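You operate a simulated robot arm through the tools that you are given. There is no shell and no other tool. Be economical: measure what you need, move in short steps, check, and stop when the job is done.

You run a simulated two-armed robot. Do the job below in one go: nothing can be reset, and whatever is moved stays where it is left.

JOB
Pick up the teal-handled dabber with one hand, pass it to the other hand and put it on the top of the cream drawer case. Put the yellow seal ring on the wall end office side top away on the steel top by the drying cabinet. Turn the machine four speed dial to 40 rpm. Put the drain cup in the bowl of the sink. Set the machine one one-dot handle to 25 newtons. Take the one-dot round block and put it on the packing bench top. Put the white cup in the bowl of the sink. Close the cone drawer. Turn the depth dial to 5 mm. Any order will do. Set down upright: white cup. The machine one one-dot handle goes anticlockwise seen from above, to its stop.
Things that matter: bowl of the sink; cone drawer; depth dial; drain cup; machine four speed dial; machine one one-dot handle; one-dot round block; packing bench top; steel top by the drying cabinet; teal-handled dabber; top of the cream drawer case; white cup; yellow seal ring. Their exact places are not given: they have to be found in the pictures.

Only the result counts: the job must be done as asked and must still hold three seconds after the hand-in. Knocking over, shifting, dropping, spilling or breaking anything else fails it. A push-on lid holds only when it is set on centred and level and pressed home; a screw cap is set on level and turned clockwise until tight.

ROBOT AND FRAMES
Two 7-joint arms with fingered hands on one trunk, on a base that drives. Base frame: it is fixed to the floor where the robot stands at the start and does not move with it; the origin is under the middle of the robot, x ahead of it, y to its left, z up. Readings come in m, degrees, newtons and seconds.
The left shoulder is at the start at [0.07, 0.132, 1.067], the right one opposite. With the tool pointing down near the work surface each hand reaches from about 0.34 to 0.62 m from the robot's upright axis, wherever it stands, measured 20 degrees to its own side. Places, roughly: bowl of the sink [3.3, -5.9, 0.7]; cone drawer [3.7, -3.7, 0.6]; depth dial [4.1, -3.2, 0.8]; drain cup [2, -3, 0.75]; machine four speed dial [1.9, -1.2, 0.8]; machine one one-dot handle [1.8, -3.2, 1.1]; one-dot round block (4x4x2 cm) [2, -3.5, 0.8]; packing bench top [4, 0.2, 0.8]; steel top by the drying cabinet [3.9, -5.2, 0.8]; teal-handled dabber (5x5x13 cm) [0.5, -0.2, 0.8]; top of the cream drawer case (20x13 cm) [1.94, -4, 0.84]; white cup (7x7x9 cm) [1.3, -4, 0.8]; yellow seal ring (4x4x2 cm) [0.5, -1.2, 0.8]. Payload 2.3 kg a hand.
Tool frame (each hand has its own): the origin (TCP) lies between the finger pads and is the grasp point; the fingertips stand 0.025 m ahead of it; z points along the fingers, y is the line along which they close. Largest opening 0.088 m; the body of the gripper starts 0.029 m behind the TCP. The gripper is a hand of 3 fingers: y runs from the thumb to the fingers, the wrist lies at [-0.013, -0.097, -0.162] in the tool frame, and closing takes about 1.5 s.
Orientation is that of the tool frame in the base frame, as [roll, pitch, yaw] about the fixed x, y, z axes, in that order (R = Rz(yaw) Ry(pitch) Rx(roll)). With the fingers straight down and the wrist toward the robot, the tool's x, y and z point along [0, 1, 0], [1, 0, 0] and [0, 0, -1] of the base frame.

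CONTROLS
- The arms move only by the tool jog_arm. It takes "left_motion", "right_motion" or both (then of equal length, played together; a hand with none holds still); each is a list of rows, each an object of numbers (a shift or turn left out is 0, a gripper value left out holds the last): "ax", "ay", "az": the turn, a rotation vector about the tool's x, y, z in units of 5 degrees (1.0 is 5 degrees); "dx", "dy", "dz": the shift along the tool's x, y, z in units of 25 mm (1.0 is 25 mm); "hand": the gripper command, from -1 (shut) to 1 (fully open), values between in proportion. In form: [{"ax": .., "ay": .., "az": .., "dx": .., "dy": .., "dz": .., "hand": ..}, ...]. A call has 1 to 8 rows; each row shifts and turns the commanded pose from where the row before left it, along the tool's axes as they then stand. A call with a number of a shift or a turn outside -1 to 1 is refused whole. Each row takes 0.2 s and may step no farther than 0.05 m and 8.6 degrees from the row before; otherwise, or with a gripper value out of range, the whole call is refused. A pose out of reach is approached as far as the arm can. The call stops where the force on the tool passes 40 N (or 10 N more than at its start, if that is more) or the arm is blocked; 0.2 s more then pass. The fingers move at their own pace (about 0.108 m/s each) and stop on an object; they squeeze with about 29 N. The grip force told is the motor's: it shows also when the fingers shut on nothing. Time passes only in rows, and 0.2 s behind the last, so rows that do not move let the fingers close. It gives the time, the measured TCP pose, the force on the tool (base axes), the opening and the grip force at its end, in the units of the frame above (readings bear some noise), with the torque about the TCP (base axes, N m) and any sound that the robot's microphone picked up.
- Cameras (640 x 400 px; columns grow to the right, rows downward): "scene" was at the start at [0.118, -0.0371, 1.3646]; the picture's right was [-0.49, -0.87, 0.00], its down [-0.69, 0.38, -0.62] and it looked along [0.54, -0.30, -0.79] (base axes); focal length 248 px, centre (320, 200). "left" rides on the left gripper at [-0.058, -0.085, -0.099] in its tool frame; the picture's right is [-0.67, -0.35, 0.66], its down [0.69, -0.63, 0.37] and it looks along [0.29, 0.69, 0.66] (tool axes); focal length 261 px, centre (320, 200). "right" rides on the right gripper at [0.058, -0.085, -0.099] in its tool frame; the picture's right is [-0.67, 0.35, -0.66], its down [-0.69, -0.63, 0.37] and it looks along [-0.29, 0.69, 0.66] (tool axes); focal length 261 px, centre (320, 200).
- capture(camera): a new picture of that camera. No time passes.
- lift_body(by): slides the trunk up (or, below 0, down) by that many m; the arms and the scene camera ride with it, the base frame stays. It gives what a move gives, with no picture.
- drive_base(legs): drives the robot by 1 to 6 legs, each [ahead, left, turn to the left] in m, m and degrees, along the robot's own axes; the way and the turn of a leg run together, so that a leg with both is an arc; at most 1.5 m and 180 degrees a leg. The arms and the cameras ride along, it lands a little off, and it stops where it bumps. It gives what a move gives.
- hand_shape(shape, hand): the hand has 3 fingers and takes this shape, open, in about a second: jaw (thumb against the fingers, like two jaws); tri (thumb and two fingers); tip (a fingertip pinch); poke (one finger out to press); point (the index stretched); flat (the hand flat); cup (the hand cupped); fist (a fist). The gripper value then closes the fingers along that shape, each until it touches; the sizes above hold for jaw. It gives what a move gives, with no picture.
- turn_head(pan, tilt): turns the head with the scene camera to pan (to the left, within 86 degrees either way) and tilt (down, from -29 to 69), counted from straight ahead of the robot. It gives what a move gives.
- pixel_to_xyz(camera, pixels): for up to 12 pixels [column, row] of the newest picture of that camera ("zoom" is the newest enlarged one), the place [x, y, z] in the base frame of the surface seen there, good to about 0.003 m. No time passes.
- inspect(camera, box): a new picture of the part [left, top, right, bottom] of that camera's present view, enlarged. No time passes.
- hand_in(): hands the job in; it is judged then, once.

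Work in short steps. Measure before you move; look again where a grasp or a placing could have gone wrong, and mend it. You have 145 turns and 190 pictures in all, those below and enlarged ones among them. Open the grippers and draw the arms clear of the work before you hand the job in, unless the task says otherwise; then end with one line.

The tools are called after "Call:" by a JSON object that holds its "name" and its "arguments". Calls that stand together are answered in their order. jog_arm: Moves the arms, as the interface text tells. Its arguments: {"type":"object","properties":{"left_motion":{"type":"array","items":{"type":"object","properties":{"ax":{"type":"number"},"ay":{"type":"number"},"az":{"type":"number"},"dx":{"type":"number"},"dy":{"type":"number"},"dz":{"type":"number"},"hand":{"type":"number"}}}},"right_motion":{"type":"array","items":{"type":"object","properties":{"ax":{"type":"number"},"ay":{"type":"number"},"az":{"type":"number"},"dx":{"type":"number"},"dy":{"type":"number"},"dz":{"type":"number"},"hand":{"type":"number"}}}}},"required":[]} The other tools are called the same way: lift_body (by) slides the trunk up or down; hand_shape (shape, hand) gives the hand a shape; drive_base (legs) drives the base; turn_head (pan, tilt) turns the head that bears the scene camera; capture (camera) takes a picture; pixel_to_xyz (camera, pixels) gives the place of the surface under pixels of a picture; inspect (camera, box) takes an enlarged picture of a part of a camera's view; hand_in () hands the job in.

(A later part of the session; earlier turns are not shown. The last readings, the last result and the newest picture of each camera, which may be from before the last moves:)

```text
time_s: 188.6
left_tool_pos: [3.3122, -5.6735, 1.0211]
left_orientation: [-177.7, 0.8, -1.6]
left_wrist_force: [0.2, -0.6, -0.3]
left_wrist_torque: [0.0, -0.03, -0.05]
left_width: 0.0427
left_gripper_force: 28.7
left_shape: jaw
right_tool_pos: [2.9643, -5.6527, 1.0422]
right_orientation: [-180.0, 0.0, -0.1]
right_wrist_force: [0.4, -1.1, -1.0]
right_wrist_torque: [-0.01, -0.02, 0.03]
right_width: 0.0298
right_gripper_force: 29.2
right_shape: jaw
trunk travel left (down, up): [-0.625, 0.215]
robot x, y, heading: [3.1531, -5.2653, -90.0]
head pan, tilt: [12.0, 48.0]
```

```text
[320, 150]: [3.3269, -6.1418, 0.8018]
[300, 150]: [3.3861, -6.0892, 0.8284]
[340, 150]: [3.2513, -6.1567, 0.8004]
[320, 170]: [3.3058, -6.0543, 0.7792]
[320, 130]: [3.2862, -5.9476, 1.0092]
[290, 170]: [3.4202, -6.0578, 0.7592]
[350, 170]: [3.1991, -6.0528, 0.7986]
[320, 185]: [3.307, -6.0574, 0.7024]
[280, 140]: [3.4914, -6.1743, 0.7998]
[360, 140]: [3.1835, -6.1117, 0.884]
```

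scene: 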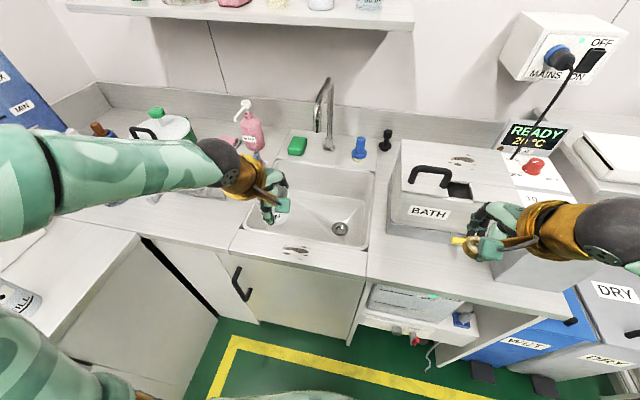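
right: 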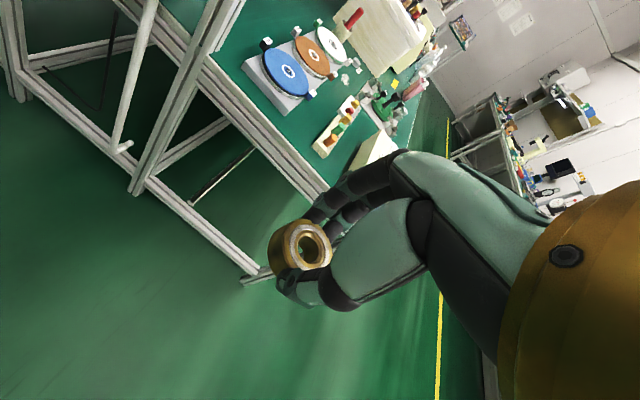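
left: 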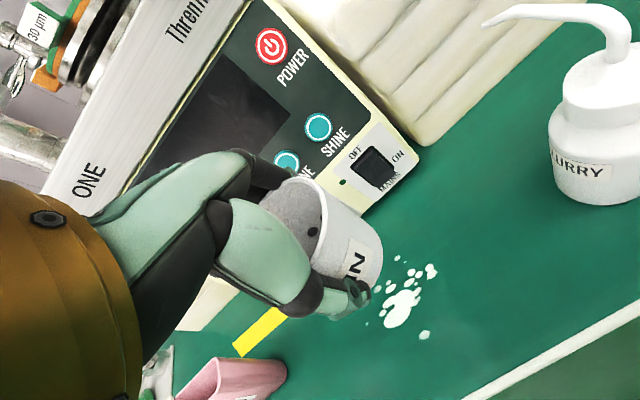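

The bowl and its drain hole (340,228) are visible. I measure the bottom and rims.

Call:
{"name": "pixel_to_xyz", "arguments": {"camera": "scene", "pixels": [[310, 205], [300, 220], [320, 215], [340, 228], [330, 235], [365, 240], [355, 215], [290, 235], [250, 228], [372, 180], [310, 243]]}}

Call:
{"name": "inspect", "arguments": {"camera": "scene", "box": [220, 150, 420, 280]}}

```text
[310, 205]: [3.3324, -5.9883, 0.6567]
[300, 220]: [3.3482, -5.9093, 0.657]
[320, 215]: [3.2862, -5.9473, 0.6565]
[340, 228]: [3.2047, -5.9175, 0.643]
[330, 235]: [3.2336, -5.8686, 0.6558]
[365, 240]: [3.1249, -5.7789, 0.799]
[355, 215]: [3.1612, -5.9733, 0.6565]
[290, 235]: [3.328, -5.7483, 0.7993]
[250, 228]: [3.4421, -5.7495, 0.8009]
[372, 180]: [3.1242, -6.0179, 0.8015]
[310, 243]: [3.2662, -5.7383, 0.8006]
```

```text
3.08 times, centred on (320, 215) of scene
```

zoom: 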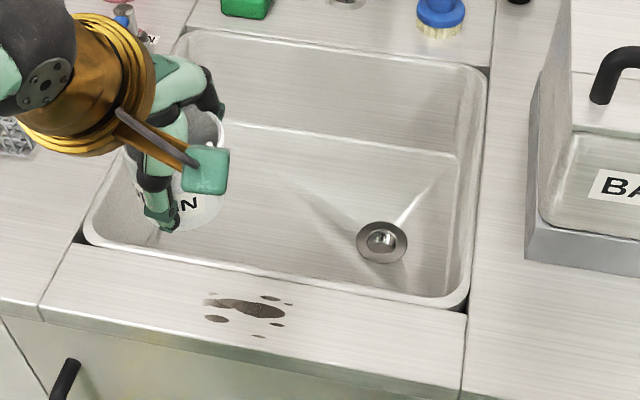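

Bowl bottom z 0.657, x 3.14–3.47, y -5.755…-6.05. I drive 5 cm closer and bring the cup over (3.34,-5.885).

Call:
{"name": "drive_base", "arguments": {"legs": [[0.05, 0, 0]]}}

Call:
{"name": "jog_arm", "arguments": {"left_motion": [{"dx": 0.14, "dy": 0.9, "dz": 0.3}, {"dx": 0.14, "dy": 0.9, "dz": 0.3}, {"dx": 0.14, "dy": 0.9, "dz": 0.3}, {"dx": 0.14, "dy": 0.9, "dz": 0.3}, {"dx": 0.14, "dy": 0.9, "dz": 0.3}, {"dx": 0.14, "dy": 0.9, "dz": 0.3}, {"dy": 0.9, "dz": 0.3}, {}]}}

Call:
{"name": "capture", "arguments": {"camera": "scene"}}

```text
time_s: 189.5
left_tool_pos: [3.3118, -5.7199, 1.0218]
left_orientation: [-177.8, 0.8, -1.5]
left_wrist_force: [1.5, -0.1, -0.5]
left_wrist_torque: [-0.01, -0.02, 0.0]
left_width: 0.0425
left_gripper_force: 28.5
left_shape: jaw
right_tool_pos: [2.9643, -5.6987, 1.0434]
right_orientation: [179.8, 0.0, -0.1]
right_wrist_force: [-0.4, 0.4, -0.2]
right_wrist_torque: [0.01, 0.01, 0.04]
right_width: 0.03
right_gripper_force: 28.7
right_shape: jaw
trunk travel left (down, up): [-0.625, 0.215]
robot x, y, heading: [3.1527, -5.3187, -90.0]
head pan, tilt: [12.0, 48.0]
```

```text
time_s: 191.3
left_tool_pos: [3.329, -5.8796, 0.9618]
left_orientation: [-177.6, 0.8, -1.6]
left_wrist_force: [0.0, -0.3, -0.5]
left_wrist_torque: [0.01, 0.02, -0.02]
left_width: 0.0422
left_gripper_force: 29.3
left_shape: jaw
right_tool_pos: [2.9642, -5.7026, 1.0421]
right_orientation: [180.0, -0.1, -0.1]
right_wrist_force: [0.2, 0.2, 0.0]
right_wrist_torque: [0.0, 0.0, -0.02]
right_width: 0.0302
right_gripper_force: 28.8
right_shape: jaw
trunk travel left (down, up): [-0.625, 0.215]
robot x, y, heading: [3.1517, -5.3172, -90.1]
head pan, tilt: [12.0, 48.0]
```

```text
110 pictures are left
```

scene: 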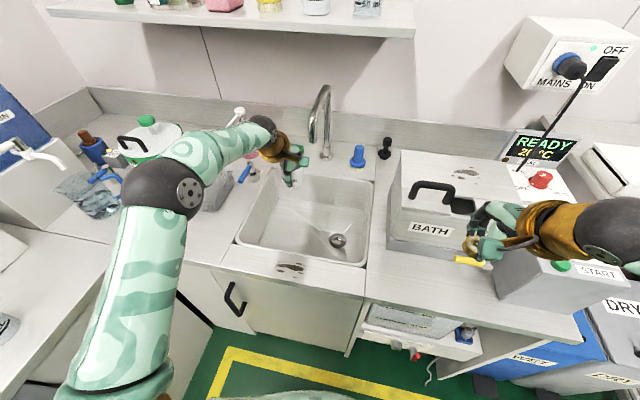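

Over the bowl at (3.329,-5.88). I lower toward the bottom (target TCP 0.697).

Call:
{"name": "jog_arm", "arguments": {"left_motion": [{"dz": 1}, {"dz": 1}, {"dz": 1}, {"dz": 1}, {"dz": 1}, {"dz": 1}, {"dz": 1}, {"dz": 1}]}}

Call:
{"name": "jog_arm", "arguments": {"left_motion": [{"dz": 0.8}, {"dz": 0.8}, {"dz": 0.5}, {"dz": 0.3}, {}]}}

Call:
{"name": "inspect", "arguments": {"camera": "scene", "box": [200, 130, 400, 290]}}

```text
time_s: 193.1
left_tool_pos: [3.3266, -5.8712, 0.7615]
left_orientation: [-177.6, 0.8, -1.6]
left_wrist_force: [0.1, -0.2, -0.1]
left_wrist_torque: [-0.01, -0.02, -0.05]
left_width: 0.042
left_gripper_force: 28.7
left_shape: jaw
right_tool_pos: [2.9649, -5.7028, 1.0416]
right_orientation: [-180.0, 0.0, -0.1]
right_wrist_force: [-0.9, 0.0, 0.0]
right_wrist_torque: [-0.01, 0.01, -0.01]
right_width: 0.03
right_gripper_force: 29.3
right_shape: jaw
trunk travel left (down, up): [-0.625, 0.215]
robot x, y, heading: [3.1501, -5.3178, -90.0]
head pan, tilt: [12.0, 48.0]
```

```text
time_s: 194.3
left_tool_pos: [3.3247, -5.8674, 0.702]
left_orientation: [-177.6, 0.8, -1.6]
left_wrist_force: [0.2, 0.6, -0.7]
left_wrist_torque: [-0.01, 0.02, 0.03]
left_width: 0.0415
left_gripper_force: 28.9
left_shape: jaw
right_tool_pos: [2.9656, -5.7029, 1.0416]
right_orientation: [-180.0, 0.0, -0.1]
right_wrist_force: [-0.5, 0.8, -0.8]
right_wrist_torque: [0.02, 0.0, 0.0]
right_width: 0.0302
right_gripper_force: 28.7
right_shape: jaw
trunk travel left (down, up): [-0.625, 0.215]
robot x, y, heading: [3.1448, -5.3136, -90.0]
head pan, tilt: [12.0, 48.0]
```

```text
2.50 times, centred on (300, 210) of scene
```

zoom: 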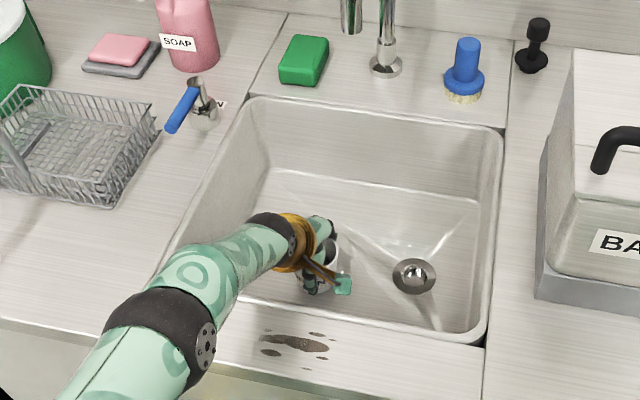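

Nearly down. I lower in small steps until contact, then release.

Call:
{"name": "jog_arm", "arguments": {"left_motion": [{"dz": 0.12}, {"dz": 0.12}, {"dz": 0.12}, {}]}}

```text
time_s: 195.3
left_tool_pos: [3.3251, -5.8662, 0.6942]
left_orientation: [-177.5, 0.7, -1.6]
left_wrist_force: [0.4, 0.5, 0.0]
left_wrist_torque: [-0.01, 0.02, -0.03]
left_width: 0.0422
left_gripper_force: 29.2
left_shape: jaw
right_tool_pos: [2.9645, -5.7027, 1.042]
right_orientation: [-180.0, 0.0, -0.2]
right_wrist_force: [0.0, -0.5, -0.1]
right_wrist_torque: [-0.02, 0.01, -0.01]
right_width: 0.0298
right_gripper_force: 29.1
right_shape: jaw
trunk travel left (down, up): [-0.625, 0.215]
robot x, y, heading: [3.152, -5.3136, -90.0]
head pan, tilt: [12.0, 48.0]
```

Call:
{"name": "jog_arm", "arguments": {"left_motion": [{"dz": 0.1}, {"dz": 0.1}, {"dz": 0.1}, {}]}}

```text
time_s: 196.3
left_tool_pos: [3.3249, -5.8648, 0.6908]
left_orientation: [-177.7, 0.8, -1.5]
left_wrist_force: [-0.2, -1.2, 6.1]
left_wrist_torque: [-0.21, 0.03, 0.03]
left_width: 0.0418
left_gripper_force: 29.3
left_shape: jaw
left hand out of reach, approached as far as the arm can: row 3
right_tool_pos: [2.9641, -5.7017, 1.0433]
right_orientation: [179.9, 0.0, -0.1]
right_wrist_force: [-0.2, -0.3, -0.2]
right_wrist_torque: [-0.01, -0.01, 0.01]
right_width: 0.0298
right_gripper_force: 29.1
right_shape: jaw
trunk travel left (down, up): [-0.625, 0.215]
robot x, y, heading: [3.1547, -5.3165, -89.9]
head pan, tilt: [12.0, 48.0]
```

Contact (6 N). I release and raise.

Call:
{"name": "jog_arm", "arguments": {"left_motion": [{"hand": 0.6}, {}, {}, {"dz": -1}, {"dz": -1}, {"dz": -1}, {"dz": -1}, {"dz": -1}]}}

Call:
{"name": "jog_arm", "arguments": {"left_motion": [{"dz": -1}, {"dz": -1}, {"dz": -1}, {"dz": -1}, {"dz": -1, "dy": -1}, {"dz": -1, "dy": -1}, {"dz": -1, "dy": -1}, {"dy": -1}]}}

Call:
{"name": "capture", "arguments": {"camera": "scene"}}

```text
time_s: 198.1
left_tool_pos: [3.3266, -5.8702, 0.8141]
left_orientation: [-177.6, 0.8, -1.5]
left_wrist_force: [-0.1, 0.6, -0.8]
left_wrist_torque: [0.0, -0.02, 0.03]
left_width: 0.0701
left_gripper_force: 0.1
left_shape: jaw
right_tool_pos: [2.9642, -5.702, 1.0423]
right_orientation: [-179.9, -0.1, -0.1]
right_wrist_force: [-0.7, 0.7, -0.7]
right_wrist_torque: [0.0, 0.03, 0.0]
right_width: 0.0303
right_gripper_force: 28.8
right_shape: jaw
trunk travel left (down, up): [-0.625, 0.215]
robot x, y, heading: [3.1537, -5.3182, -90.1]
head pan, tilt: [12.0, 48.0]
```

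```text
time_s: 199.9
left_tool_pos: [3.3318, -5.7762, 0.9942]
left_orientation: [-177.6, 0.8, -1.5]
left_wrist_force: [0.1, 0.6, -0.8]
left_wrist_torque: [0.0, 0.0, 0.03]
left_width: 0.0699
left_gripper_force: 0.1
left_shape: jaw
right_tool_pos: [2.9638, -5.7029, 1.0416]
right_orientation: [179.8, -0.1, -0.1]
right_wrist_force: [-0.4, -0.4, 0.0]
right_wrist_torque: [0.01, 0.01, -0.03]
right_width: 0.0301
right_gripper_force: 29.3
right_shape: jaw
trunk travel left (down, up): [-0.625, 0.215]
robot x, y, heading: [3.1507, -5.3148, -90.0]
head pan, tilt: [12.0, 48.0]
```

```text
108 pictures are left
```

scene: 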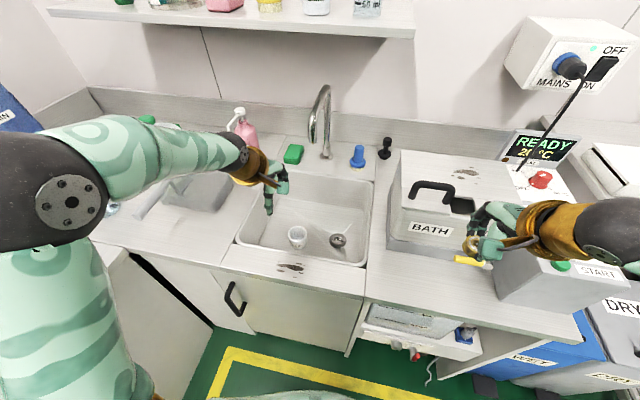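

Drain cup stands in the bowl. I back off and turn left to face the steel counter by the DRY cabinet.

Call:
{"name": "drive_base", "arguments": {"legs": [[-0.38, 0, 0], [0, -0.05, 90]]}}

Call:
{"name": "turn_head", "arguments": {"pan": -15, "tilt": 35}}

Call:
{"name": "capture", "arguments": {"camera": "scene"}}

```text
time_s: 206.2
left_tool_pos: [3.581, -4.7804, 0.994]
left_orientation: [-177.6, 0.8, 88.8]
left_wrist_force: [-0.3, 0.4, 0.7]
left_wrist_torque: [0.01, -0.01, 0.0]
left_width: 0.0703
left_gripper_force: 0.0
left_shape: jaw
right_tool_pos: [3.5095, -5.1481, 1.0412]
right_orientation: [-180.0, -0.1, 90.4]
right_wrist_force: [-0.1, -0.5, -0.7]
right_wrist_torque: [-0.02, -0.02, -0.02]
right_width: 0.0298
right_gripper_force: 29.1
right_shape: jaw
trunk travel left (down, up): [-0.625, 0.215]
robot x, y, heading: [3.1233, -4.9649, 0.3]
head pan, tilt: [12.0, 48.0]
```

```text
time_s: 207.1
left_tool_pos: [3.5804, -4.7805, 0.9952]
left_orientation: [-177.7, 0.8, 88.9]
left_wrist_force: [0.3, 0.0, 0.5]
left_wrist_torque: [0.05, 0.01, 0.0]
left_width: 0.0702
left_gripper_force: 0.1
left_shape: jaw
right_tool_pos: [3.5091, -5.1486, 1.0428]
right_orientation: [-180.0, 0.0, 90.4]
right_wrist_force: [-0.1, 0.2, -0.7]
right_wrist_torque: [-0.01, -0.01, 0.01]
right_width: 0.0299
right_gripper_force: 28.8
right_shape: jaw
trunk travel left (down, up): [-0.625, 0.215]
robot x, y, heading: [3.1202, -4.9666, 0.0]
head pan, tilt: [-15.0, 35.0]
```

```text
107 pictures are left
```

scene: 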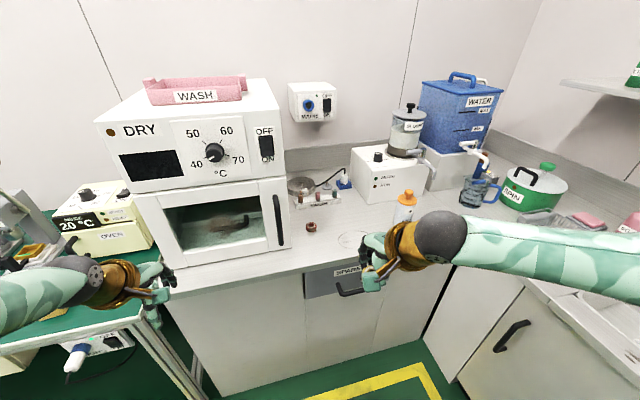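

The steel top right of the DRY cabinet has space around (335,250). I enlarge and measure.

Call:
{"name": "inspect", "arguments": {"camera": "scene", "box": [270, 160, 430, 290]}}

Call:
{"name": "pixel_to_xyz", "arguments": {"camera": "scene", "pixels": [[335, 250], [310, 228], [320, 205], [350, 240], [330, 262], [295, 265], [405, 210], [350, 215], [280, 240], [365, 225]]}}

```text
3.08 times, centred on (350, 225) of scene
```

zoom: 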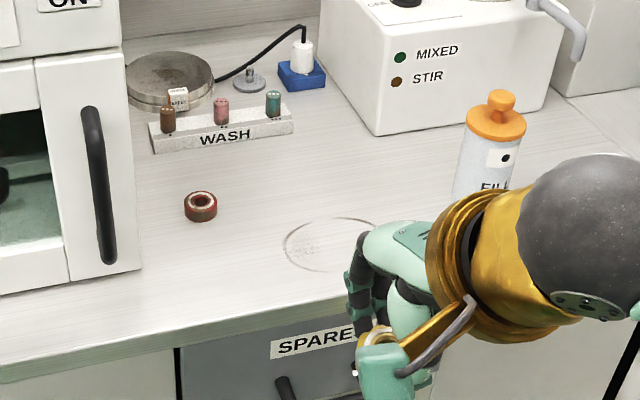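

```text
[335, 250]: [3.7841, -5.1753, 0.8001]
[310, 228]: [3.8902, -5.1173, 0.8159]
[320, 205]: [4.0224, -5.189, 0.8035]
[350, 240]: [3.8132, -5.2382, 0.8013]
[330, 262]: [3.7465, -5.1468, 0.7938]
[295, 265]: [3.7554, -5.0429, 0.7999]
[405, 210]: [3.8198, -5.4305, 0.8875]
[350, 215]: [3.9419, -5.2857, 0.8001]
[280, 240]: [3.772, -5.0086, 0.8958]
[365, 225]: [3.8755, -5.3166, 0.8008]
```

I choose (3.82,-5.19) on the clear steel. I draw the left hand back (DRY cabinet ahead of it), then move the base 0.14 ahead.

Call:
{"name": "jog_arm", "arguments": {"left_motion": [{"dy": -1}, {"dy": -1}, {"dy": -1}, {"dy": -1}, {}]}}

Call:
{"name": "drive_base", "arguments": {"legs": [[0.14, -0.03, 0]]}}

```text
time_s: 208.3
left_tool_pos: [3.5083, -4.7756, 0.9902]
left_orientation: [-175.0, 0.3, 89.3]
left_wrist_force: [0.4, 0.5, -0.4]
left_wrist_torque: [0.04, 0.02, 0.03]
left_width: 0.0704
left_gripper_force: 0.0
left_shape: jaw
left hand out of reach, approached as far as the arm can: row 3, 4
right_tool_pos: [3.5074, -5.1481, 1.0421]
right_orientation: [-179.9, 0.0, 90.2]
right_wrist_force: [0.7, 0.1, 0.2]
right_wrist_torque: [-0.01, 0.04, 0.01]
right_width: 0.0298
right_gripper_force: 29.3
right_shape: jaw
trunk travel left (down, up): [-0.625, 0.215]
robot x, y, heading: [3.1233, -4.964, 0.1]
head pan, tilt: [-15.0, 35.0]
```

```text
time_s: 209.6
left_tool_pos: [3.6479, -4.8045, 0.9925]
left_orientation: [-175.1, 0.2, 89.4]
left_wrist_force: [-0.7, 0.8, 0.0]
left_wrist_torque: [0.0, 0.05, 0.0]
left_width: 0.0701
left_gripper_force: 0.0
left_shape: jaw
right_tool_pos: [3.6469, -5.1783, 1.0425]
right_orientation: [179.9, 0.0, 90.3]
right_wrist_force: [-1.0, -0.1, -0.6]
right_wrist_torque: [0.02, 0.03, -0.01]
right_width: 0.03
right_gripper_force: 29.1
right_shape: jaw
trunk travel left (down, up): [-0.625, 0.215]
robot x, y, heading: [3.263, -4.9929, 0.6]
head pan, tilt: [-15.0, 35.0]
```

I move the right hand out over the spot and partly down.

Call:
{"name": "jog_arm", "arguments": {"right_motion": [{"dy": 0.99, "dx": -0.07}, {"dy": 0.99, "dx": -0.07}, {"dy": 0.99, "dx": -0.07}, {"dy": 0.99, "dx": -0.07}, {"dy": 0.99, "dx": -0.07}, {"dy": 0.99, "dx": -0.07}, {"dy": 0.99, "dx": -0.07}, {"dz": 1}]}}

Call:
{"name": "jog_arm", "arguments": {"right_motion": [{"dz": 1}, {"dz": 1}, {"dz": 1}, {"dz": 1}, {"dz": 1}, {"dz": 1}, {"dz": 0.8}, {}]}}

Call:
{"name": "capture", "arguments": {"camera": "right"}}

Call:
{"name": "inspect", "arguments": {"camera": "scene", "box": [250, 150, 410, 290]}}

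```text
time_s: 211.4
left_tool_pos: [3.6478, -4.8056, 0.9917]
left_orientation: [-175.0, 0.1, 89.3]
left_wrist_force: [-0.2, 0.2, 0.0]
left_wrist_torque: [-0.02, -0.02, 0.01]
left_width: 0.0703
left_gripper_force: 0.1
left_shape: jaw
right_tool_pos: [3.8225, -5.1893, 1.0176]
right_orientation: [180.0, -0.1, 90.3]
right_wrist_force: [-0.1, 0.1, -0.5]
right_wrist_torque: [0.0, -0.03, -0.02]
right_width: 0.0297
right_gripper_force: 29.2
right_shape: jaw
trunk travel left (down, up): [-0.625, 0.215]
robot x, y, heading: [3.2662, -4.9908, 0.4]
head pan, tilt: [-15.0, 35.0]
```

```text
time_s: 213.2
left_tool_pos: [3.6491, -4.8052, 0.9906]
left_orientation: [-174.9, 0.2, 89.3]
left_wrist_force: [0.8, 0.0, 0.6]
left_wrist_torque: [0.0, 0.0, -0.01]
left_width: 0.0705
left_gripper_force: 0.0
left_shape: jaw
right_tool_pos: [3.8222, -5.1889, 0.8475]
right_orientation: [179.9, 0.0, 90.2]
right_wrist_force: [-0.4, 0.0, 0.3]
right_wrist_torque: [0.0, 0.03, 0.0]
right_width: 0.0294
right_gripper_force: 29.0
right_shape: jaw
trunk travel left (down, up): [-0.625, 0.215]
robot x, y, heading: [3.2622, -4.9916, 0.4]
head pan, tilt: [-15.0, 35.0]
```

```text
105 pictures are left
```

right: 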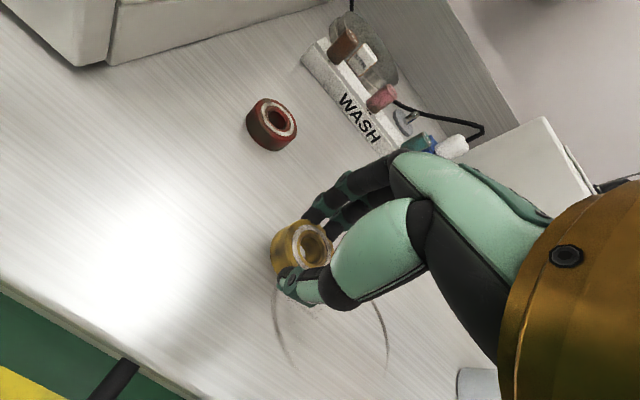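

```text
2.86 times, centred on (330, 220) of scene
```

zoom: 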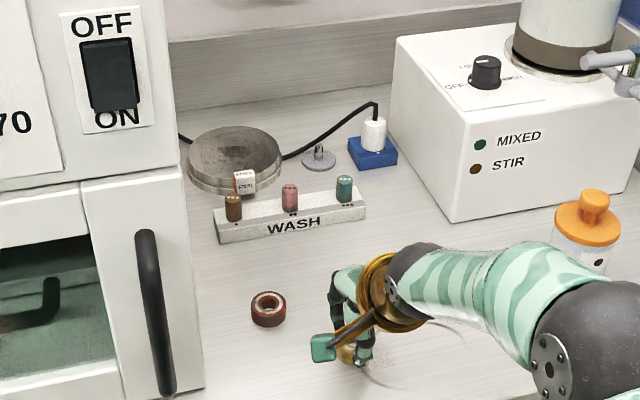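

Clear space below. I lower in small steps until contact and release.

Call:
{"name": "jog_arm", "arguments": {"right_motion": [{"dz": 0.3}, {"dz": 0.2}, {"dz": 0.12}, {"dz": 0.12}, {}]}}

```text
time_s: 214.4
left_tool_pos: [3.6475, -4.8053, 0.9913]
left_orientation: [-175.1, 0.2, 89.4]
left_wrist_force: [0.0, 0.6, 0.3]
left_wrist_torque: [-0.02, 0.0, -0.01]
left_width: 0.0702
left_gripper_force: 0.0
left_shape: jaw
right_tool_pos: [3.8217, -5.1895, 0.8299]
right_orientation: [179.6, -0.1, 90.3]
right_wrist_force: [1.8, -0.9, 8.7]
right_wrist_torque: [-0.02, -0.14, -0.01]
right_width: 0.0302
right_gripper_force: 29.3
right_shape: jaw
trunk travel left (down, up): [-0.625, 0.215]
robot x, y, heading: [3.2598, -4.9944, 0.4]
head pan, tilt: [-15.0, 35.0]
```

Contact (8.7 N). I release and rise.

Call:
{"name": "jog_arm", "arguments": {"right_motion": [{"hand": 0.3}, {}, {}, {"dz": -1}, {"dz": -1}, {"dz": -1}, {"dz": -1}, {"dz": -1}]}}

Call:
{"name": "jog_arm", "arguments": {"right_motion": [{"dz": -1, "hand": 1}, {"dz": -1}, {"dz": -1}, {"dz": -1}, {"dy": -1}, {"dy": -1}, {"dy": -1}, {"dy": -1}]}}

Call:
{"name": "capture", "arguments": {"camera": "right"}}

```text
time_s: 216.2
left_tool_pos: [3.6471, -4.8048, 0.9915]
left_orientation: [-175.0, 0.2, 89.3]
left_wrist_force: [-0.3, -0.6, 0.2]
left_wrist_torque: [0.02, -0.03, 0.03]
left_width: 0.0702
left_gripper_force: 0.1
left_shape: jaw
right_tool_pos: [3.8228, -5.1898, 0.9528]
right_orientation: [-180.0, 0.0, 90.3]
right_wrist_force: [-0.4, -0.1, 0.8]
right_wrist_torque: [-0.02, 0.0, -0.03]
right_width: 0.0569
right_gripper_force: 0.0
right_shape: jaw
trunk travel left (down, up): [-0.625, 0.215]
robot x, y, heading: [3.2617, -4.9918, 0.3]
head pan, tilt: [-15.0, 35.0]
```

```text
time_s: 218.0
left_tool_pos: [3.6478, -4.805, 0.9915]
left_orientation: [-175.0, 0.2, 89.3]
left_wrist_force: [-0.3, 1.3, 0.0]
left_wrist_torque: [0.0, -0.05, 0.03]
left_width: 0.0704
left_gripper_force: 0.1
left_shape: jaw
right_tool_pos: [3.7193, -5.1896, 1.054]
right_orientation: [179.9, 0.0, 90.3]
right_wrist_force: [-0.2, -0.7, -0.1]
right_wrist_torque: [0.02, -0.01, -0.02]
right_width: 0.0877
right_gripper_force: 0.0
right_shape: jaw
trunk travel left (down, up): [-0.625, 0.215]
robot x, y, heading: [3.2587, -4.9944, -0.0]
head pan, tilt: [-15.0, 35.0]
```

```text
103 pictures are left
```

right: 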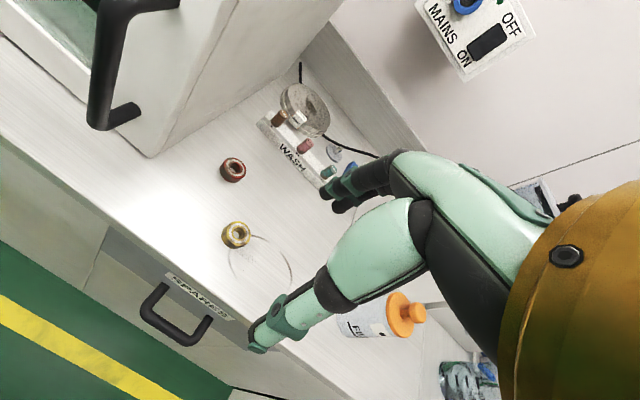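

Ring is on the steel top. Next the cone drawer and depth dial: back off, drive left along the wall bench and look.

Call:
{"name": "drive_base", "arguments": {"legs": [[-0.22, 0, 0], [0, 1.4, 0]]}}

Call:
{"name": "turn_head", "arguments": {"pan": 0, "tilt": 38}}

Call:
{"name": "capture", "arguments": {"camera": "scene"}}

```text
time_s: 226.3
left_tool_pos: [3.4198, -3.3969, 0.9915]
left_orientation: [-174.9, 0.2, 89.4]
left_wrist_force: [-0.3, 0.4, -0.4]
left_wrist_torque: [-0.03, 0.0, 0.01]
left_width: 0.0702
left_gripper_force: 0.0
left_shape: jaw
right_tool_pos: [3.4935, -3.7811, 1.0534]
right_orientation: [180.0, 0.0, 90.4]
right_wrist_force: [0.5, -0.5, 0.6]
right_wrist_torque: [-0.01, -0.01, 0.01]
right_width: 0.0879
right_gripper_force: 0.0
right_shape: jaw
trunk travel left (down, up): [-0.625, 0.215]
robot x, y, heading: [3.0321, -3.5853, 0.2]
head pan, tilt: [-15.0, 35.0]
```

```text
time_s: 227.1
left_tool_pos: [3.4199, -3.3961, 0.9916]
left_orientation: [-175.1, 0.2, 89.4]
left_wrist_force: [-0.3, -0.8, 0.6]
left_wrist_torque: [-0.01, 0.03, 0.01]
left_width: 0.0701
left_gripper_force: 0.1
left_shape: jaw
right_tool_pos: [3.4926, -3.7801, 1.0528]
right_orientation: [179.9, 0.0, 90.4]
right_wrist_force: [-0.1, -0.8, 0.0]
right_wrist_torque: [0.0, -0.01, 0.05]
right_width: 0.0877
right_gripper_force: 0.1
right_shape: jaw
trunk travel left (down, up): [-0.625, 0.215]
robot x, y, heading: [3.033, -3.5854, 0.6]
head pan, tilt: [0.0, 38.0]
```

```text
102 pictures are left
```

scene: 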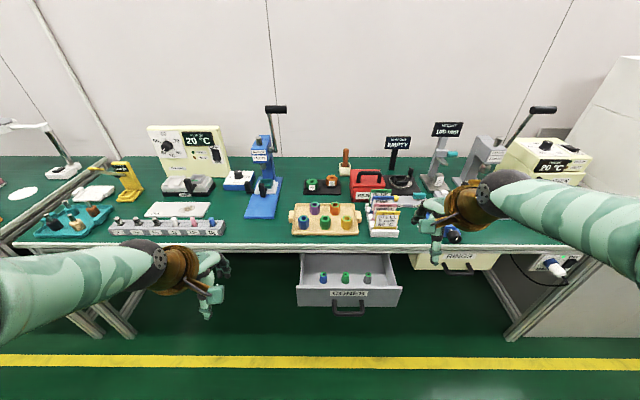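

The open drawer at (350,280) holds cones. I enlarge it and the bench devices to read labels.

Call:
{"name": "inspect", "arguments": {"camera": "scene", "box": [280, 240, 420, 330]}}

Call:
{"name": "pixel_to_xyz", "arguments": {"camera": "scene", "pixels": [[350, 295], [335, 308], [363, 308], [300, 285], [402, 285], [300, 255], [350, 247], [350, 262], [262, 190], [345, 280]]}}

Call:
{"name": "inspect", "arguments": {"camera": "scene", "box": [210, 95, 410, 245]}}

```text
4.44 times, centred on (350, 285) of scene
```

zoom: 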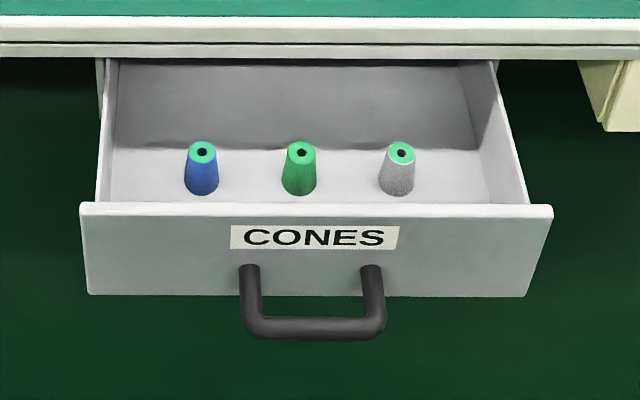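

```text
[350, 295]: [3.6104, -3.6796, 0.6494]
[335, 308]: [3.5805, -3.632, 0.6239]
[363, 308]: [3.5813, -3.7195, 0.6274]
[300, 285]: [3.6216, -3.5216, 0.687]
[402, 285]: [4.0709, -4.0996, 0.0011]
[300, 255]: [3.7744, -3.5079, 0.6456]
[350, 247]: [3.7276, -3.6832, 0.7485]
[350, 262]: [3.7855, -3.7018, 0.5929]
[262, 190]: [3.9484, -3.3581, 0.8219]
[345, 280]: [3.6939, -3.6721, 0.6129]
```

```text
2.67 times, centred on (310, 170) of scene
```

zoom: 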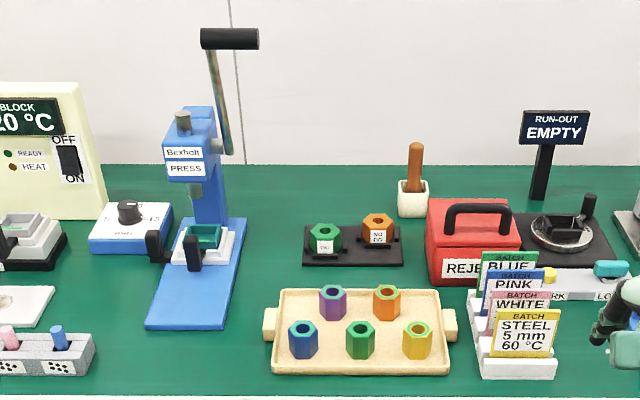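

It is labelled CONES, front at x 3.61, handle x≈3.58, z≈0.625. I close the right hand, centre it at y=-3.68, and lower the trunk.

Call:
{"name": "jog_arm", "arguments": {"right_motion": [{"dx": 1, "dy": -0.5, "hand": -1}, {"dx": 1, "dy": -0.5}, {"dx": 1}, {"dx": 1}, {}]}}

Call:
{"name": "lift_body", "arguments": {"by": -0.38}}

Call:
{"name": "capture", "arguments": {"camera": "scene"}}

```text
time_s: 228.3
left_tool_pos: [3.4197, -3.3985, 0.9914]
left_orientation: [-175.1, 0.0, 89.5]
left_wrist_force: [0.8, 1.0, 0.9]
left_wrist_torque: [0.02, -0.02, -0.01]
left_width: 0.0702
left_gripper_force: 0.0
left_shape: jaw
right_tool_pos: [3.467, -3.6816, 1.0533]
right_orientation: [180.0, 0.0, 90.3]
right_wrist_force: [0.4, -0.3, -0.2]
right_wrist_torque: [-0.02, -0.03, 0.0]
right_width: 0.0
right_gripper_force: 28.8
right_shape: jaw
trunk travel left (down, up): [-0.625, 0.215]
robot x, y, heading: [3.0325, -3.5835, 0.1]
head pan, tilt: [0.0, 38.0]
```

```text
time_s: 232.0
left_tool_pos: [3.4206, -3.3972, 0.6112]
left_orientation: [-175.0, 0.2, 89.4]
left_wrist_force: [0.7, 0.7, 0.2]
left_wrist_torque: [-0.01, -0.01, 0.01]
left_width: 0.07
left_gripper_force: 0.1
left_shape: jaw
right_tool_pos: [3.4679, -3.6811, 0.6745]
right_orientation: [180.0, 0.1, 90.4]
right_wrist_force: [0.4, -0.1, 0.2]
right_wrist_torque: [0.0, 0.03, 0.0]
right_width: 0.0
right_gripper_force: 28.7
right_shape: jaw
trunk travel left (down, up): [-0.245, 0.595]
robot x, y, heading: [3.0328, -3.5878, 0.5]
head pan, tilt: [0.0, 38.0]
```

```text
99 pictures are left
```

scene: 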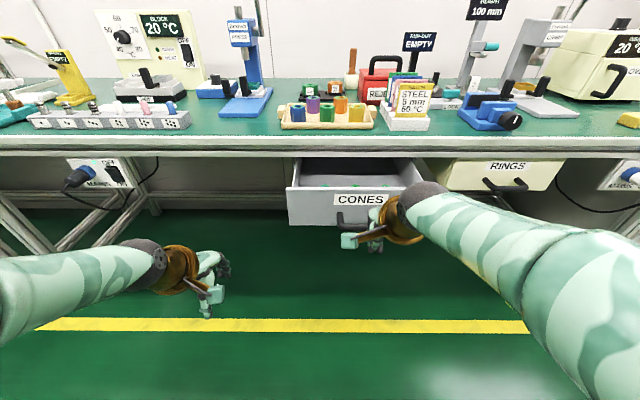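

I lower 25 mm more and push forward with the closed hand; the call halts on force.

Call:
{"name": "pixel_to_xyz", "arguments": {"camera": "scene", "pixels": [[460, 178], [480, 175], [360, 205], [420, 145]]}}

Call:
{"name": "jog_arm", "arguments": {"right_motion": [{"dz": 0.8, "dy": 0.5}, {"dy": 0.8}, {"dy": 0.8}, {"dy": 0.8}, {"dy": 0.6}, {"dy": 0.6}, {"dy": 0.6}, {}]}}

Call:
{"name": "capture", "arguments": {"camera": "scene"}}

```text
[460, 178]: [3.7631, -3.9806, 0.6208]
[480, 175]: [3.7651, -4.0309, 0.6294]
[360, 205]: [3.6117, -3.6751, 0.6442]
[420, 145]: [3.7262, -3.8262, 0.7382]
```

```text
time_s: 233.8
left_tool_pos: [3.4193, -3.3964, 0.6113]
left_orientation: [-174.8, 0.2, 89.5]
left_wrist_force: [0.3, 0.0, 0.2]
left_wrist_torque: [-0.01, 0.01, 0.0]
left_width: 0.0702
left_gripper_force: 0.1
left_shape: jaw
right_tool_pos: [3.5856, -3.6794, 0.6539]
right_orientation: [-179.9, -0.1, 90.4]
right_wrist_force: [-0.7, -0.4, -0.2]
right_wrist_torque: [-0.02, 0.01, 0.03]
right_width: 0.0
right_gripper_force: 29.1
right_shape: jaw
trunk travel left (down, up): [-0.245, 0.595]
robot x, y, heading: [3.0316, -3.5816, 0.5]
head pan, tilt: [0.0, 38.0]
```

```text
98 pictures are left
```

scene: 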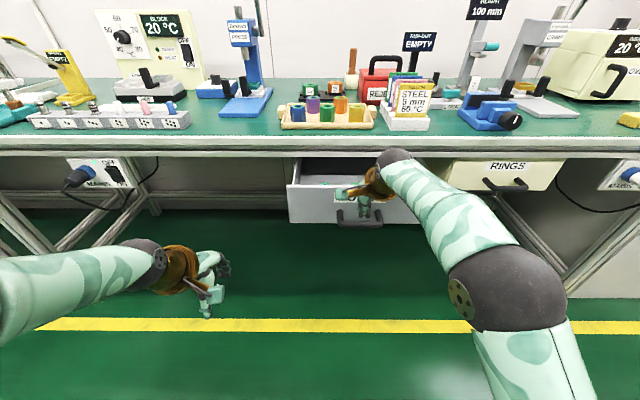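

Closed drawers sit back at x≈3.765, so the hand must reach under the bench edge. I back off, tilt the hand forward 60° and come closer.

Call:
{"name": "jog_arm", "arguments": {"right_motion": [{"dy": -1}, {"dy": -1}, {"dy": -1, "ax": -1}, {"ax": -1}, {"ax": -1}, {"ax": -1}, {"ax": -1}, {"ax": -1}]}}

Call:
{"name": "jog_arm", "arguments": {"right_motion": [{"ax": -1}, {"ax": -1}, {"ax": -1}, {"ax": -1}, {"ax": -1}, {"ax": -1}, {}]}}

Call:
{"name": "drive_base", "arguments": {"legs": [[0.1, 0, 0]]}}

Call:
{"name": "capture", "arguments": {"camera": "right"}}

```text
time_s: 235.6
left_tool_pos: [3.4196, -3.3966, 0.6108]
left_orientation: [-175.0, 0.2, 89.5]
left_wrist_force: [0.2, -0.5, 0.9]
left_wrist_torque: [-0.01, 0.02, 0.01]
left_width: 0.07
left_gripper_force: 0.0
left_shape: jaw
right_tool_pos: [3.509, -3.6812, 0.6546]
right_orientation: [149.8, 0.0, 90.3]
right_wrist_force: [0.2, -1.1, -0.5]
right_wrist_torque: [0.02, 0.0, 0.01]
right_width: 0.0
right_gripper_force: 29.3
right_shape: jaw
trunk travel left (down, up): [-0.245, 0.595]
robot x, y, heading: [3.0304, -3.59, 0.2]
head pan, tilt: [0.0, 38.0]
```

```text
time_s: 237.2
left_tool_pos: [3.42, -3.3978, 0.6118]
left_orientation: [-175.0, 0.2, 89.5]
left_wrist_force: [-0.2, -0.3, 0.4]
left_wrist_torque: [-0.02, -0.04, 0.04]
left_width: 0.0703
left_gripper_force: 0.0
left_shape: jaw
right_tool_pos: [3.5116, -3.6888, 0.6599]
right_orientation: [119.6, -1.8, 89.2]
right_wrist_force: [0.6, 0.5, -0.3]
right_wrist_torque: [0.02, 0.02, 0.01]
right_width: 0.0002
right_gripper_force: 28.7
right_shape: jaw
trunk travel left (down, up): [-0.245, 0.595]
robot x, y, heading: [3.0338, -3.5853, 0.4]
head pan, tilt: [0.0, 38.0]
```

```text
time_s: 238.3
left_tool_pos: [3.5184, -3.396, 0.6119]
left_orientation: [-175.0, 0.2, 89.5]
left_wrist_force: [-0.4, -0.2, 0.2]
left_wrist_torque: [-0.03, -0.03, -0.01]
left_width: 0.0702
left_gripper_force: 0.0
left_shape: jaw
right_tool_pos: [3.6125, -3.6894, 0.6562]
right_orientation: [120.0, -1.7, 89.1]
right_wrist_force: [-0.1, 0.5, 0.2]
right_wrist_torque: [0.0, 0.0, 0.04]
right_width: 0.0002
right_gripper_force: 29.2
right_shape: jaw
trunk travel left (down, up): [-0.245, 0.595]
robot x, y, heading: [3.1323, -3.5857, 0.5]
head pan, tilt: [0.0, 38.0]
```

```text
97 pictures are left
```

right: 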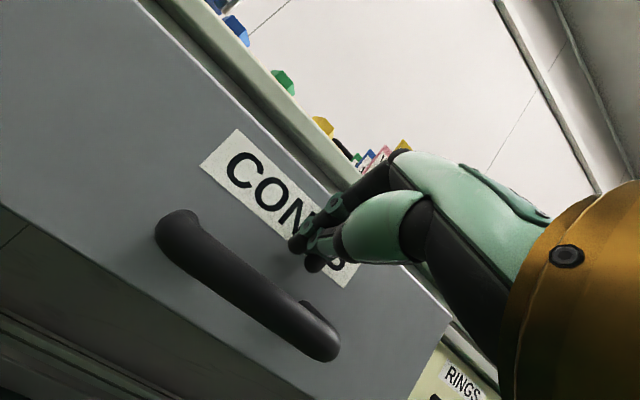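

Fingertips rest on the drawer front. I push straight forward with the arm.

Call:
{"name": "jog_arm", "arguments": {"right_motion": [{"dz": 0.69, "dy": 0.4}, {"dz": 0.69, "dy": 0.4}, {"dz": 0.69, "dy": 0.4}, {"dz": 0.69, "dy": 0.4}, {"dz": 0.69, "dy": 0.4}, {"dz": 0.69, "dy": 0.4}, {"dz": 0.69, "dy": 0.4}]}}

Call:
{"name": "capture", "arguments": {"camera": "scene"}}

```text
time_s: 240.0
left_tool_pos: [3.5125, -3.3974, 0.6148]
left_orientation: [-175.5, 0.1, 89.3]
left_wrist_force: [0.3, 0.0, -0.3]
left_wrist_torque: [0.01, 0.03, 0.0]
left_width: 0.0703
left_gripper_force: 0.0
left_shape: jaw
right_tool_pos: [3.7416, -3.691, 0.659]
right_orientation: [120.1, -1.7, 89.1]
right_wrist_force: [-38.5, 0.7, 4.6]
right_wrist_torque: [0.06, 0.35, 0.03]
right_width: 0.0
right_gripper_force: 29.2
right_shape: jaw
trunk travel left (down, up): [-0.245, 0.595]
robot x, y, heading: [3.1285, -3.5872, 0.1]
head pan, tilt: [0.0, 38.0]
stopped in row 7 (right hand): the force on the tool passed its limit at 48 N (the readings are from after the stop); the commanded pose is now the measured one
```

```text
96 pictures are left
```

scene: 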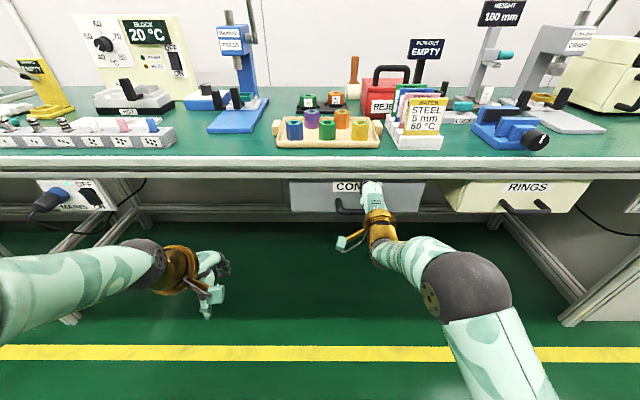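

Stopped at 48 N with the drawer front in line with RINGS (x≈3.763): closed. I back off, straighten the hand and raise the trunk.

Call:
{"name": "jog_arm", "arguments": {"right_motion": [{"dz": -0.69, "dy": -0.4}, {"dz": -0.69, "dy": -0.4}, {"dz": -0.69, "dy": -0.4}, {"dz": -0.69, "dy": -0.4}, {"dz": -0.69, "dy": -0.4}, {"dz": -0.69, "dy": -0.4}, {"dz": -0.69, "dy": -0.4}]}}

Call:
{"name": "drive_base", "arguments": {"legs": [[-0.12, 0.25, 0]]}}

Call:
{"name": "lift_body", "arguments": {"by": 0.38}}

Call:
{"name": "turn_head", "arguments": {"pan": 0, "tilt": 35}}

Call:
{"name": "capture", "arguments": {"camera": "scene"}}

```text
time_s: 241.6
left_tool_pos: [3.5183, -3.3967, 0.6124]
left_orientation: [-175.0, 0.2, 89.4]
left_wrist_force: [0.6, -0.4, -0.8]
left_wrist_torque: [0.02, 0.01, 0.01]
left_width: 0.0703
left_gripper_force: 0.0
left_shape: jaw
right_tool_pos: [3.6074, -3.6896, 0.6544]
right_orientation: [120.6, -1.7, 89.1]
right_wrist_force: [-0.8, 0.6, -0.1]
right_wrist_torque: [0.03, -0.03, 0.02]
right_width: 0.0001
right_gripper_force: 28.8
right_shape: jaw
trunk travel left (down, up): [-0.245, 0.595]
robot x, y, heading: [3.1318, -3.5865, 0.6]
head pan, tilt: [0.0, 38.0]
```

```text
time_s: 243.6
left_tool_pos: [3.398, -3.1463, 0.6113]
left_orientation: [-174.9, 0.2, 89.3]
left_wrist_force: [0.3, 1.0, -0.2]
left_wrist_torque: [0.04, 0.0, 0.04]
left_width: 0.0706
left_gripper_force: 0.1
left_shape: jaw
right_tool_pos: [3.4874, -3.4396, 0.6541]
right_orientation: [120.7, -1.6, 89.1]
right_wrist_force: [-1.2, 0.5, 0.3]
right_wrist_torque: [0.01, 0.0, -0.02]
right_width: 0.0
right_gripper_force: 29.9
right_shape: jaw
trunk travel left (down, up): [-0.245, 0.595]
robot x, y, heading: [3.009, -3.3319, 0.3]
head pan, tilt: [0.0, 38.0]
```

```text
time_s: 247.2
left_tool_pos: [3.3975, -3.1465, 0.9916]
left_orientation: [-175.0, 0.1, 89.3]
left_wrist_force: [0.6, -0.2, 0.1]
left_wrist_torque: [-0.01, 0.0, -0.01]
left_width: 0.0701
left_gripper_force: 0.1
left_shape: jaw
right_tool_pos: [3.4876, -3.4404, 1.0346]
right_orientation: [120.6, -1.7, 89.0]
right_wrist_force: [0.5, 0.0, 0.4]
right_wrist_torque: [0.0, 0.03, 0.0]
right_width: 0.0001
right_gripper_force: 28.3
right_shape: jaw
trunk travel left (down, up): [-0.625, 0.215]
robot x, y, heading: [3.0098, -3.3371, 0.3]
head pan, tilt: [0.0, 38.0]
```

```text
time_s: 247.8
left_tool_pos: [3.3982, -3.1476, 0.991]
left_orientation: [-175.0, 0.3, 89.3]
left_wrist_force: [0.0, -1.6, 0.0]
left_wrist_torque: [0.02, 0.02, 0.01]
left_width: 0.0703
left_gripper_force: 0.1
left_shape: jaw
right_tool_pos: [3.4865, -3.4388, 1.0346]
right_orientation: [120.7, -1.7, 89.1]
right_wrist_force: [-0.1, 0.0, -0.1]
right_wrist_torque: [0.03, 0.03, 0.03]
right_width: 0.0
right_gripper_force: 29.6
right_shape: jaw
trunk travel left (down, up): [-0.625, 0.215]
robot x, y, heading: [3.0096, -3.3355, 0.2]
head pan, tilt: [0.0, 35.0]
```

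```text
95 pictures are left
```

scene: 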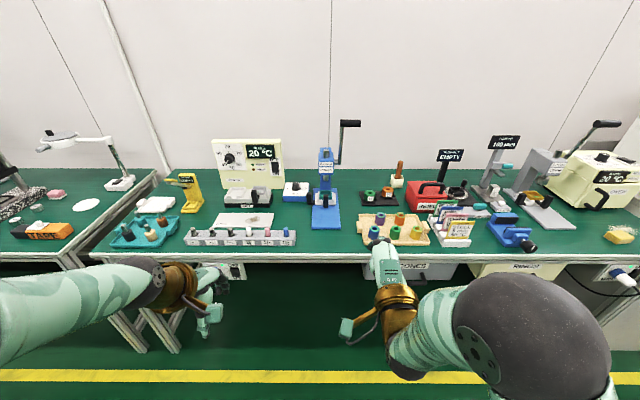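

The small knob box is at (297,187), left of the press. I enlarge it.

Call:
{"name": "inspect", "arguments": {"camera": "scene", "box": [270, 165, 334, 205]}}

Call:
{"name": "pixel_to_xyz", "arguments": {"camera": "zoom", "pixels": [[270, 195], [250, 215], [330, 240], [180, 250], [350, 180], [270, 290], [310, 330]]}}

```text
10.00 times, centred on (302, 185) of scene
```

zoom: 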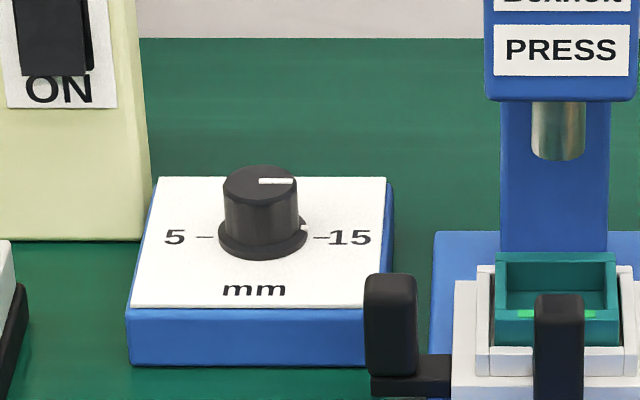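

```text
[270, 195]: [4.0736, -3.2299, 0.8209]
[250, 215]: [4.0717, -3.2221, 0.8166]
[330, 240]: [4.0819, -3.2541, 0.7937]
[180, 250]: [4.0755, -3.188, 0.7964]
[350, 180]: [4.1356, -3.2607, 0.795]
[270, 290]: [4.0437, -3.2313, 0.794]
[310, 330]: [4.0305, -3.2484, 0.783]
```

The pointer is at 15 (right); it must go ~180° to 5, via the far side (anticlockwise). Knob centre ≈(4.075,-3.230), top ≈0.825. I straighten the right hand and move it aside, fix the left hand's tilt, then drive nearer.

Call:
{"name": "jog_arm", "arguments": {"right_motion": [{"ax": 1}, {"ax": 1}, {"ax": 1}, {"ax": 1}, {"ax": 1}, {"ax": 1}, {"ax": 1}, {"ax": 1}], "left_motion": [{"ax": -1}, {"hand": 1}, {}, {}, {}, {}, {}, {}]}}

Call:
{"name": "jog_arm", "arguments": {"right_motion": [{"ax": 1}, {"ax": 1}, {"ax": 1}, {"ax": 1}, {"dx": -1, "dy": -0.6}, {"dx": -1, "dy": -0.6}, {"dx": -1, "dy": -0.6}, {"dx": -1, "dy": -0.6}]}}

Call:
{"name": "drive_base", "arguments": {"legs": [[0.38, -0.06, 0]]}}

Call:
{"name": "capture", "arguments": {"camera": "scene"}}

```text
time_s: 249.7
left_tool_pos: [3.3952, -3.1481, 0.9886]
left_orientation: [-176.6, 0.7, 89.1]
left_wrist_force: [-0.1, -0.1, -0.1]
left_wrist_torque: [-0.01, 0.0, -0.01]
left_width: 0.0877
left_gripper_force: 0.0
left_shape: jaw
left hand out of reach, approached as far as the arm can: row 1
right_tool_pos: [3.4888, -3.4386, 1.0346]
right_orientation: [160.7, -1.7, 89.2]
right_wrist_force: [1.2, 0.4, 0.1]
right_wrist_torque: [0.0, -0.01, 0.03]
right_width: 0.0
right_gripper_force: 29.1
right_shape: jaw
trunk travel left (down, up): [-0.625, 0.215]
robot x, y, heading: [3.0093, -3.3342, 0.3]
head pan, tilt: [0.0, 35.0]
```

```text
time_s: 251.4
left_tool_pos: [3.3943, -3.1492, 0.9906]
left_orientation: [-176.6, 0.6, 89.0]
left_wrist_force: [0.0, -0.2, 0.4]
left_wrist_torque: [0.0, 0.0, -0.01]
left_width: 0.0876
left_gripper_force: 0.0
left_shape: jaw
right_tool_pos: [3.4258, -3.5388, 1.0325]
right_orientation: [-179.4, -1.6, 89.1]
right_wrist_force: [0.6, 0.5, 1.4]
right_wrist_torque: [0.03, -0.01, -0.02]
right_width: 0.0003
right_gripper_force: 29.0
right_shape: jaw
trunk travel left (down, up): [-0.625, 0.215]
robot x, y, heading: [3.009, -3.3364, 0.3]
head pan, tilt: [0.0, 35.0]
```

```text
time_s: 253.9
left_tool_pos: [3.7727, -3.2075, 0.9892]
left_orientation: [-176.6, 0.7, 88.9]
left_wrist_force: [-0.1, -0.7, -0.6]
left_wrist_torque: [-0.01, -0.02, -0.01]
left_width: 0.0876
left_gripper_force: 0.1
left_shape: jaw
right_tool_pos: [3.804, -3.5981, 1.0342]
right_orientation: [-179.4, -1.6, 89.1]
right_wrist_force: [0.2, -1.0, 0.3]
right_wrist_torque: [-0.01, -0.02, 0.03]
right_width: 0.0001
right_gripper_force: 29.3
right_shape: jaw
trunk travel left (down, up): [-0.625, 0.215]
robot x, y, heading: [3.3861, -3.3955, 0.3]
head pan, tilt: [0.0, 35.0]
```

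```text
93 pictures are left
```

scene: 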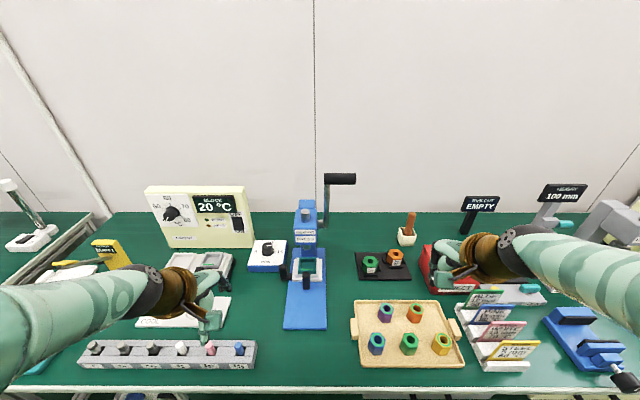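

No bump yet at x=3.386. I go another 9 cm closer.

Call:
{"name": "drive_base", "arguments": {"legs": [[0.09, 0, 0]]}}

Call:
{"name": "turn_head", "arguments": {"pan": 15, "tilt": 45}}

Call:
{"name": "inspect", "arguments": {"camera": "scene", "box": [240, 130, 400, 230]}}

```text
time_s: 255.0
left_tool_pos: [3.8619, -3.2081, 0.9905]
left_orientation: [-176.7, 0.7, 88.9]
left_wrist_force: [-0.1, -0.3, 0.2]
left_wrist_torque: [0.02, 0.01, 0.01]
left_width: 0.0874
left_gripper_force: 0.1
left_shape: jaw
right_tool_pos: [3.8935, -3.5973, 1.0327]
right_orientation: [-179.6, -1.7, 89.0]
right_wrist_force: [-1.1, 0.9, -0.2]
right_wrist_torque: [0.01, 0.01, -0.01]
right_width: 0.0002
right_gripper_force: 29.3
right_shape: jaw
trunk travel left (down, up): [-0.625, 0.215]
robot x, y, heading: [3.4754, -3.3972, 0.4]
head pan, tilt: [0.0, 35.0]
```

```text
time_s: 255.7
left_tool_pos: [3.8637, -3.208, 0.9895]
left_orientation: [-176.5, 0.6, 88.9]
left_wrist_force: [0.1, -0.8, -0.8]
left_wrist_torque: [-0.03, -0.03, 0.0]
left_width: 0.0877
left_gripper_force: 0.1
left_shape: jaw
right_tool_pos: [3.8944, -3.5974, 1.0334]
right_orientation: [-179.4, -1.7, 89.0]
right_wrist_force: [-0.2, 0.0, -0.3]
right_wrist_torque: [0.01, 0.02, -0.04]
right_width: 0.0
right_gripper_force: 29.2
right_shape: jaw
trunk travel left (down, up): [-0.625, 0.215]
robot x, y, heading: [3.4795, -3.3914, -0.0]
head pan, tilt: [15.0, 45.0]
```

```text
4.00 times, centred on (320, 180) of scene
```

zoom: 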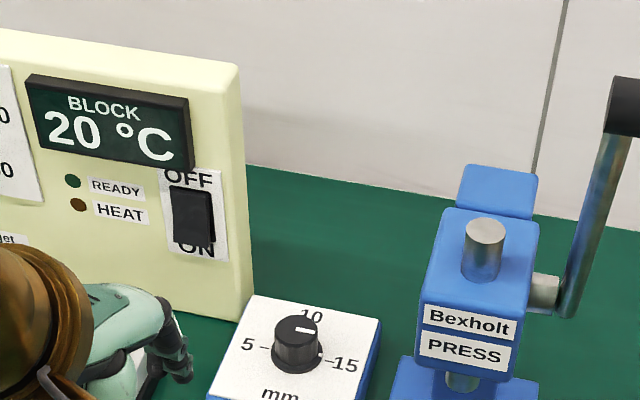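

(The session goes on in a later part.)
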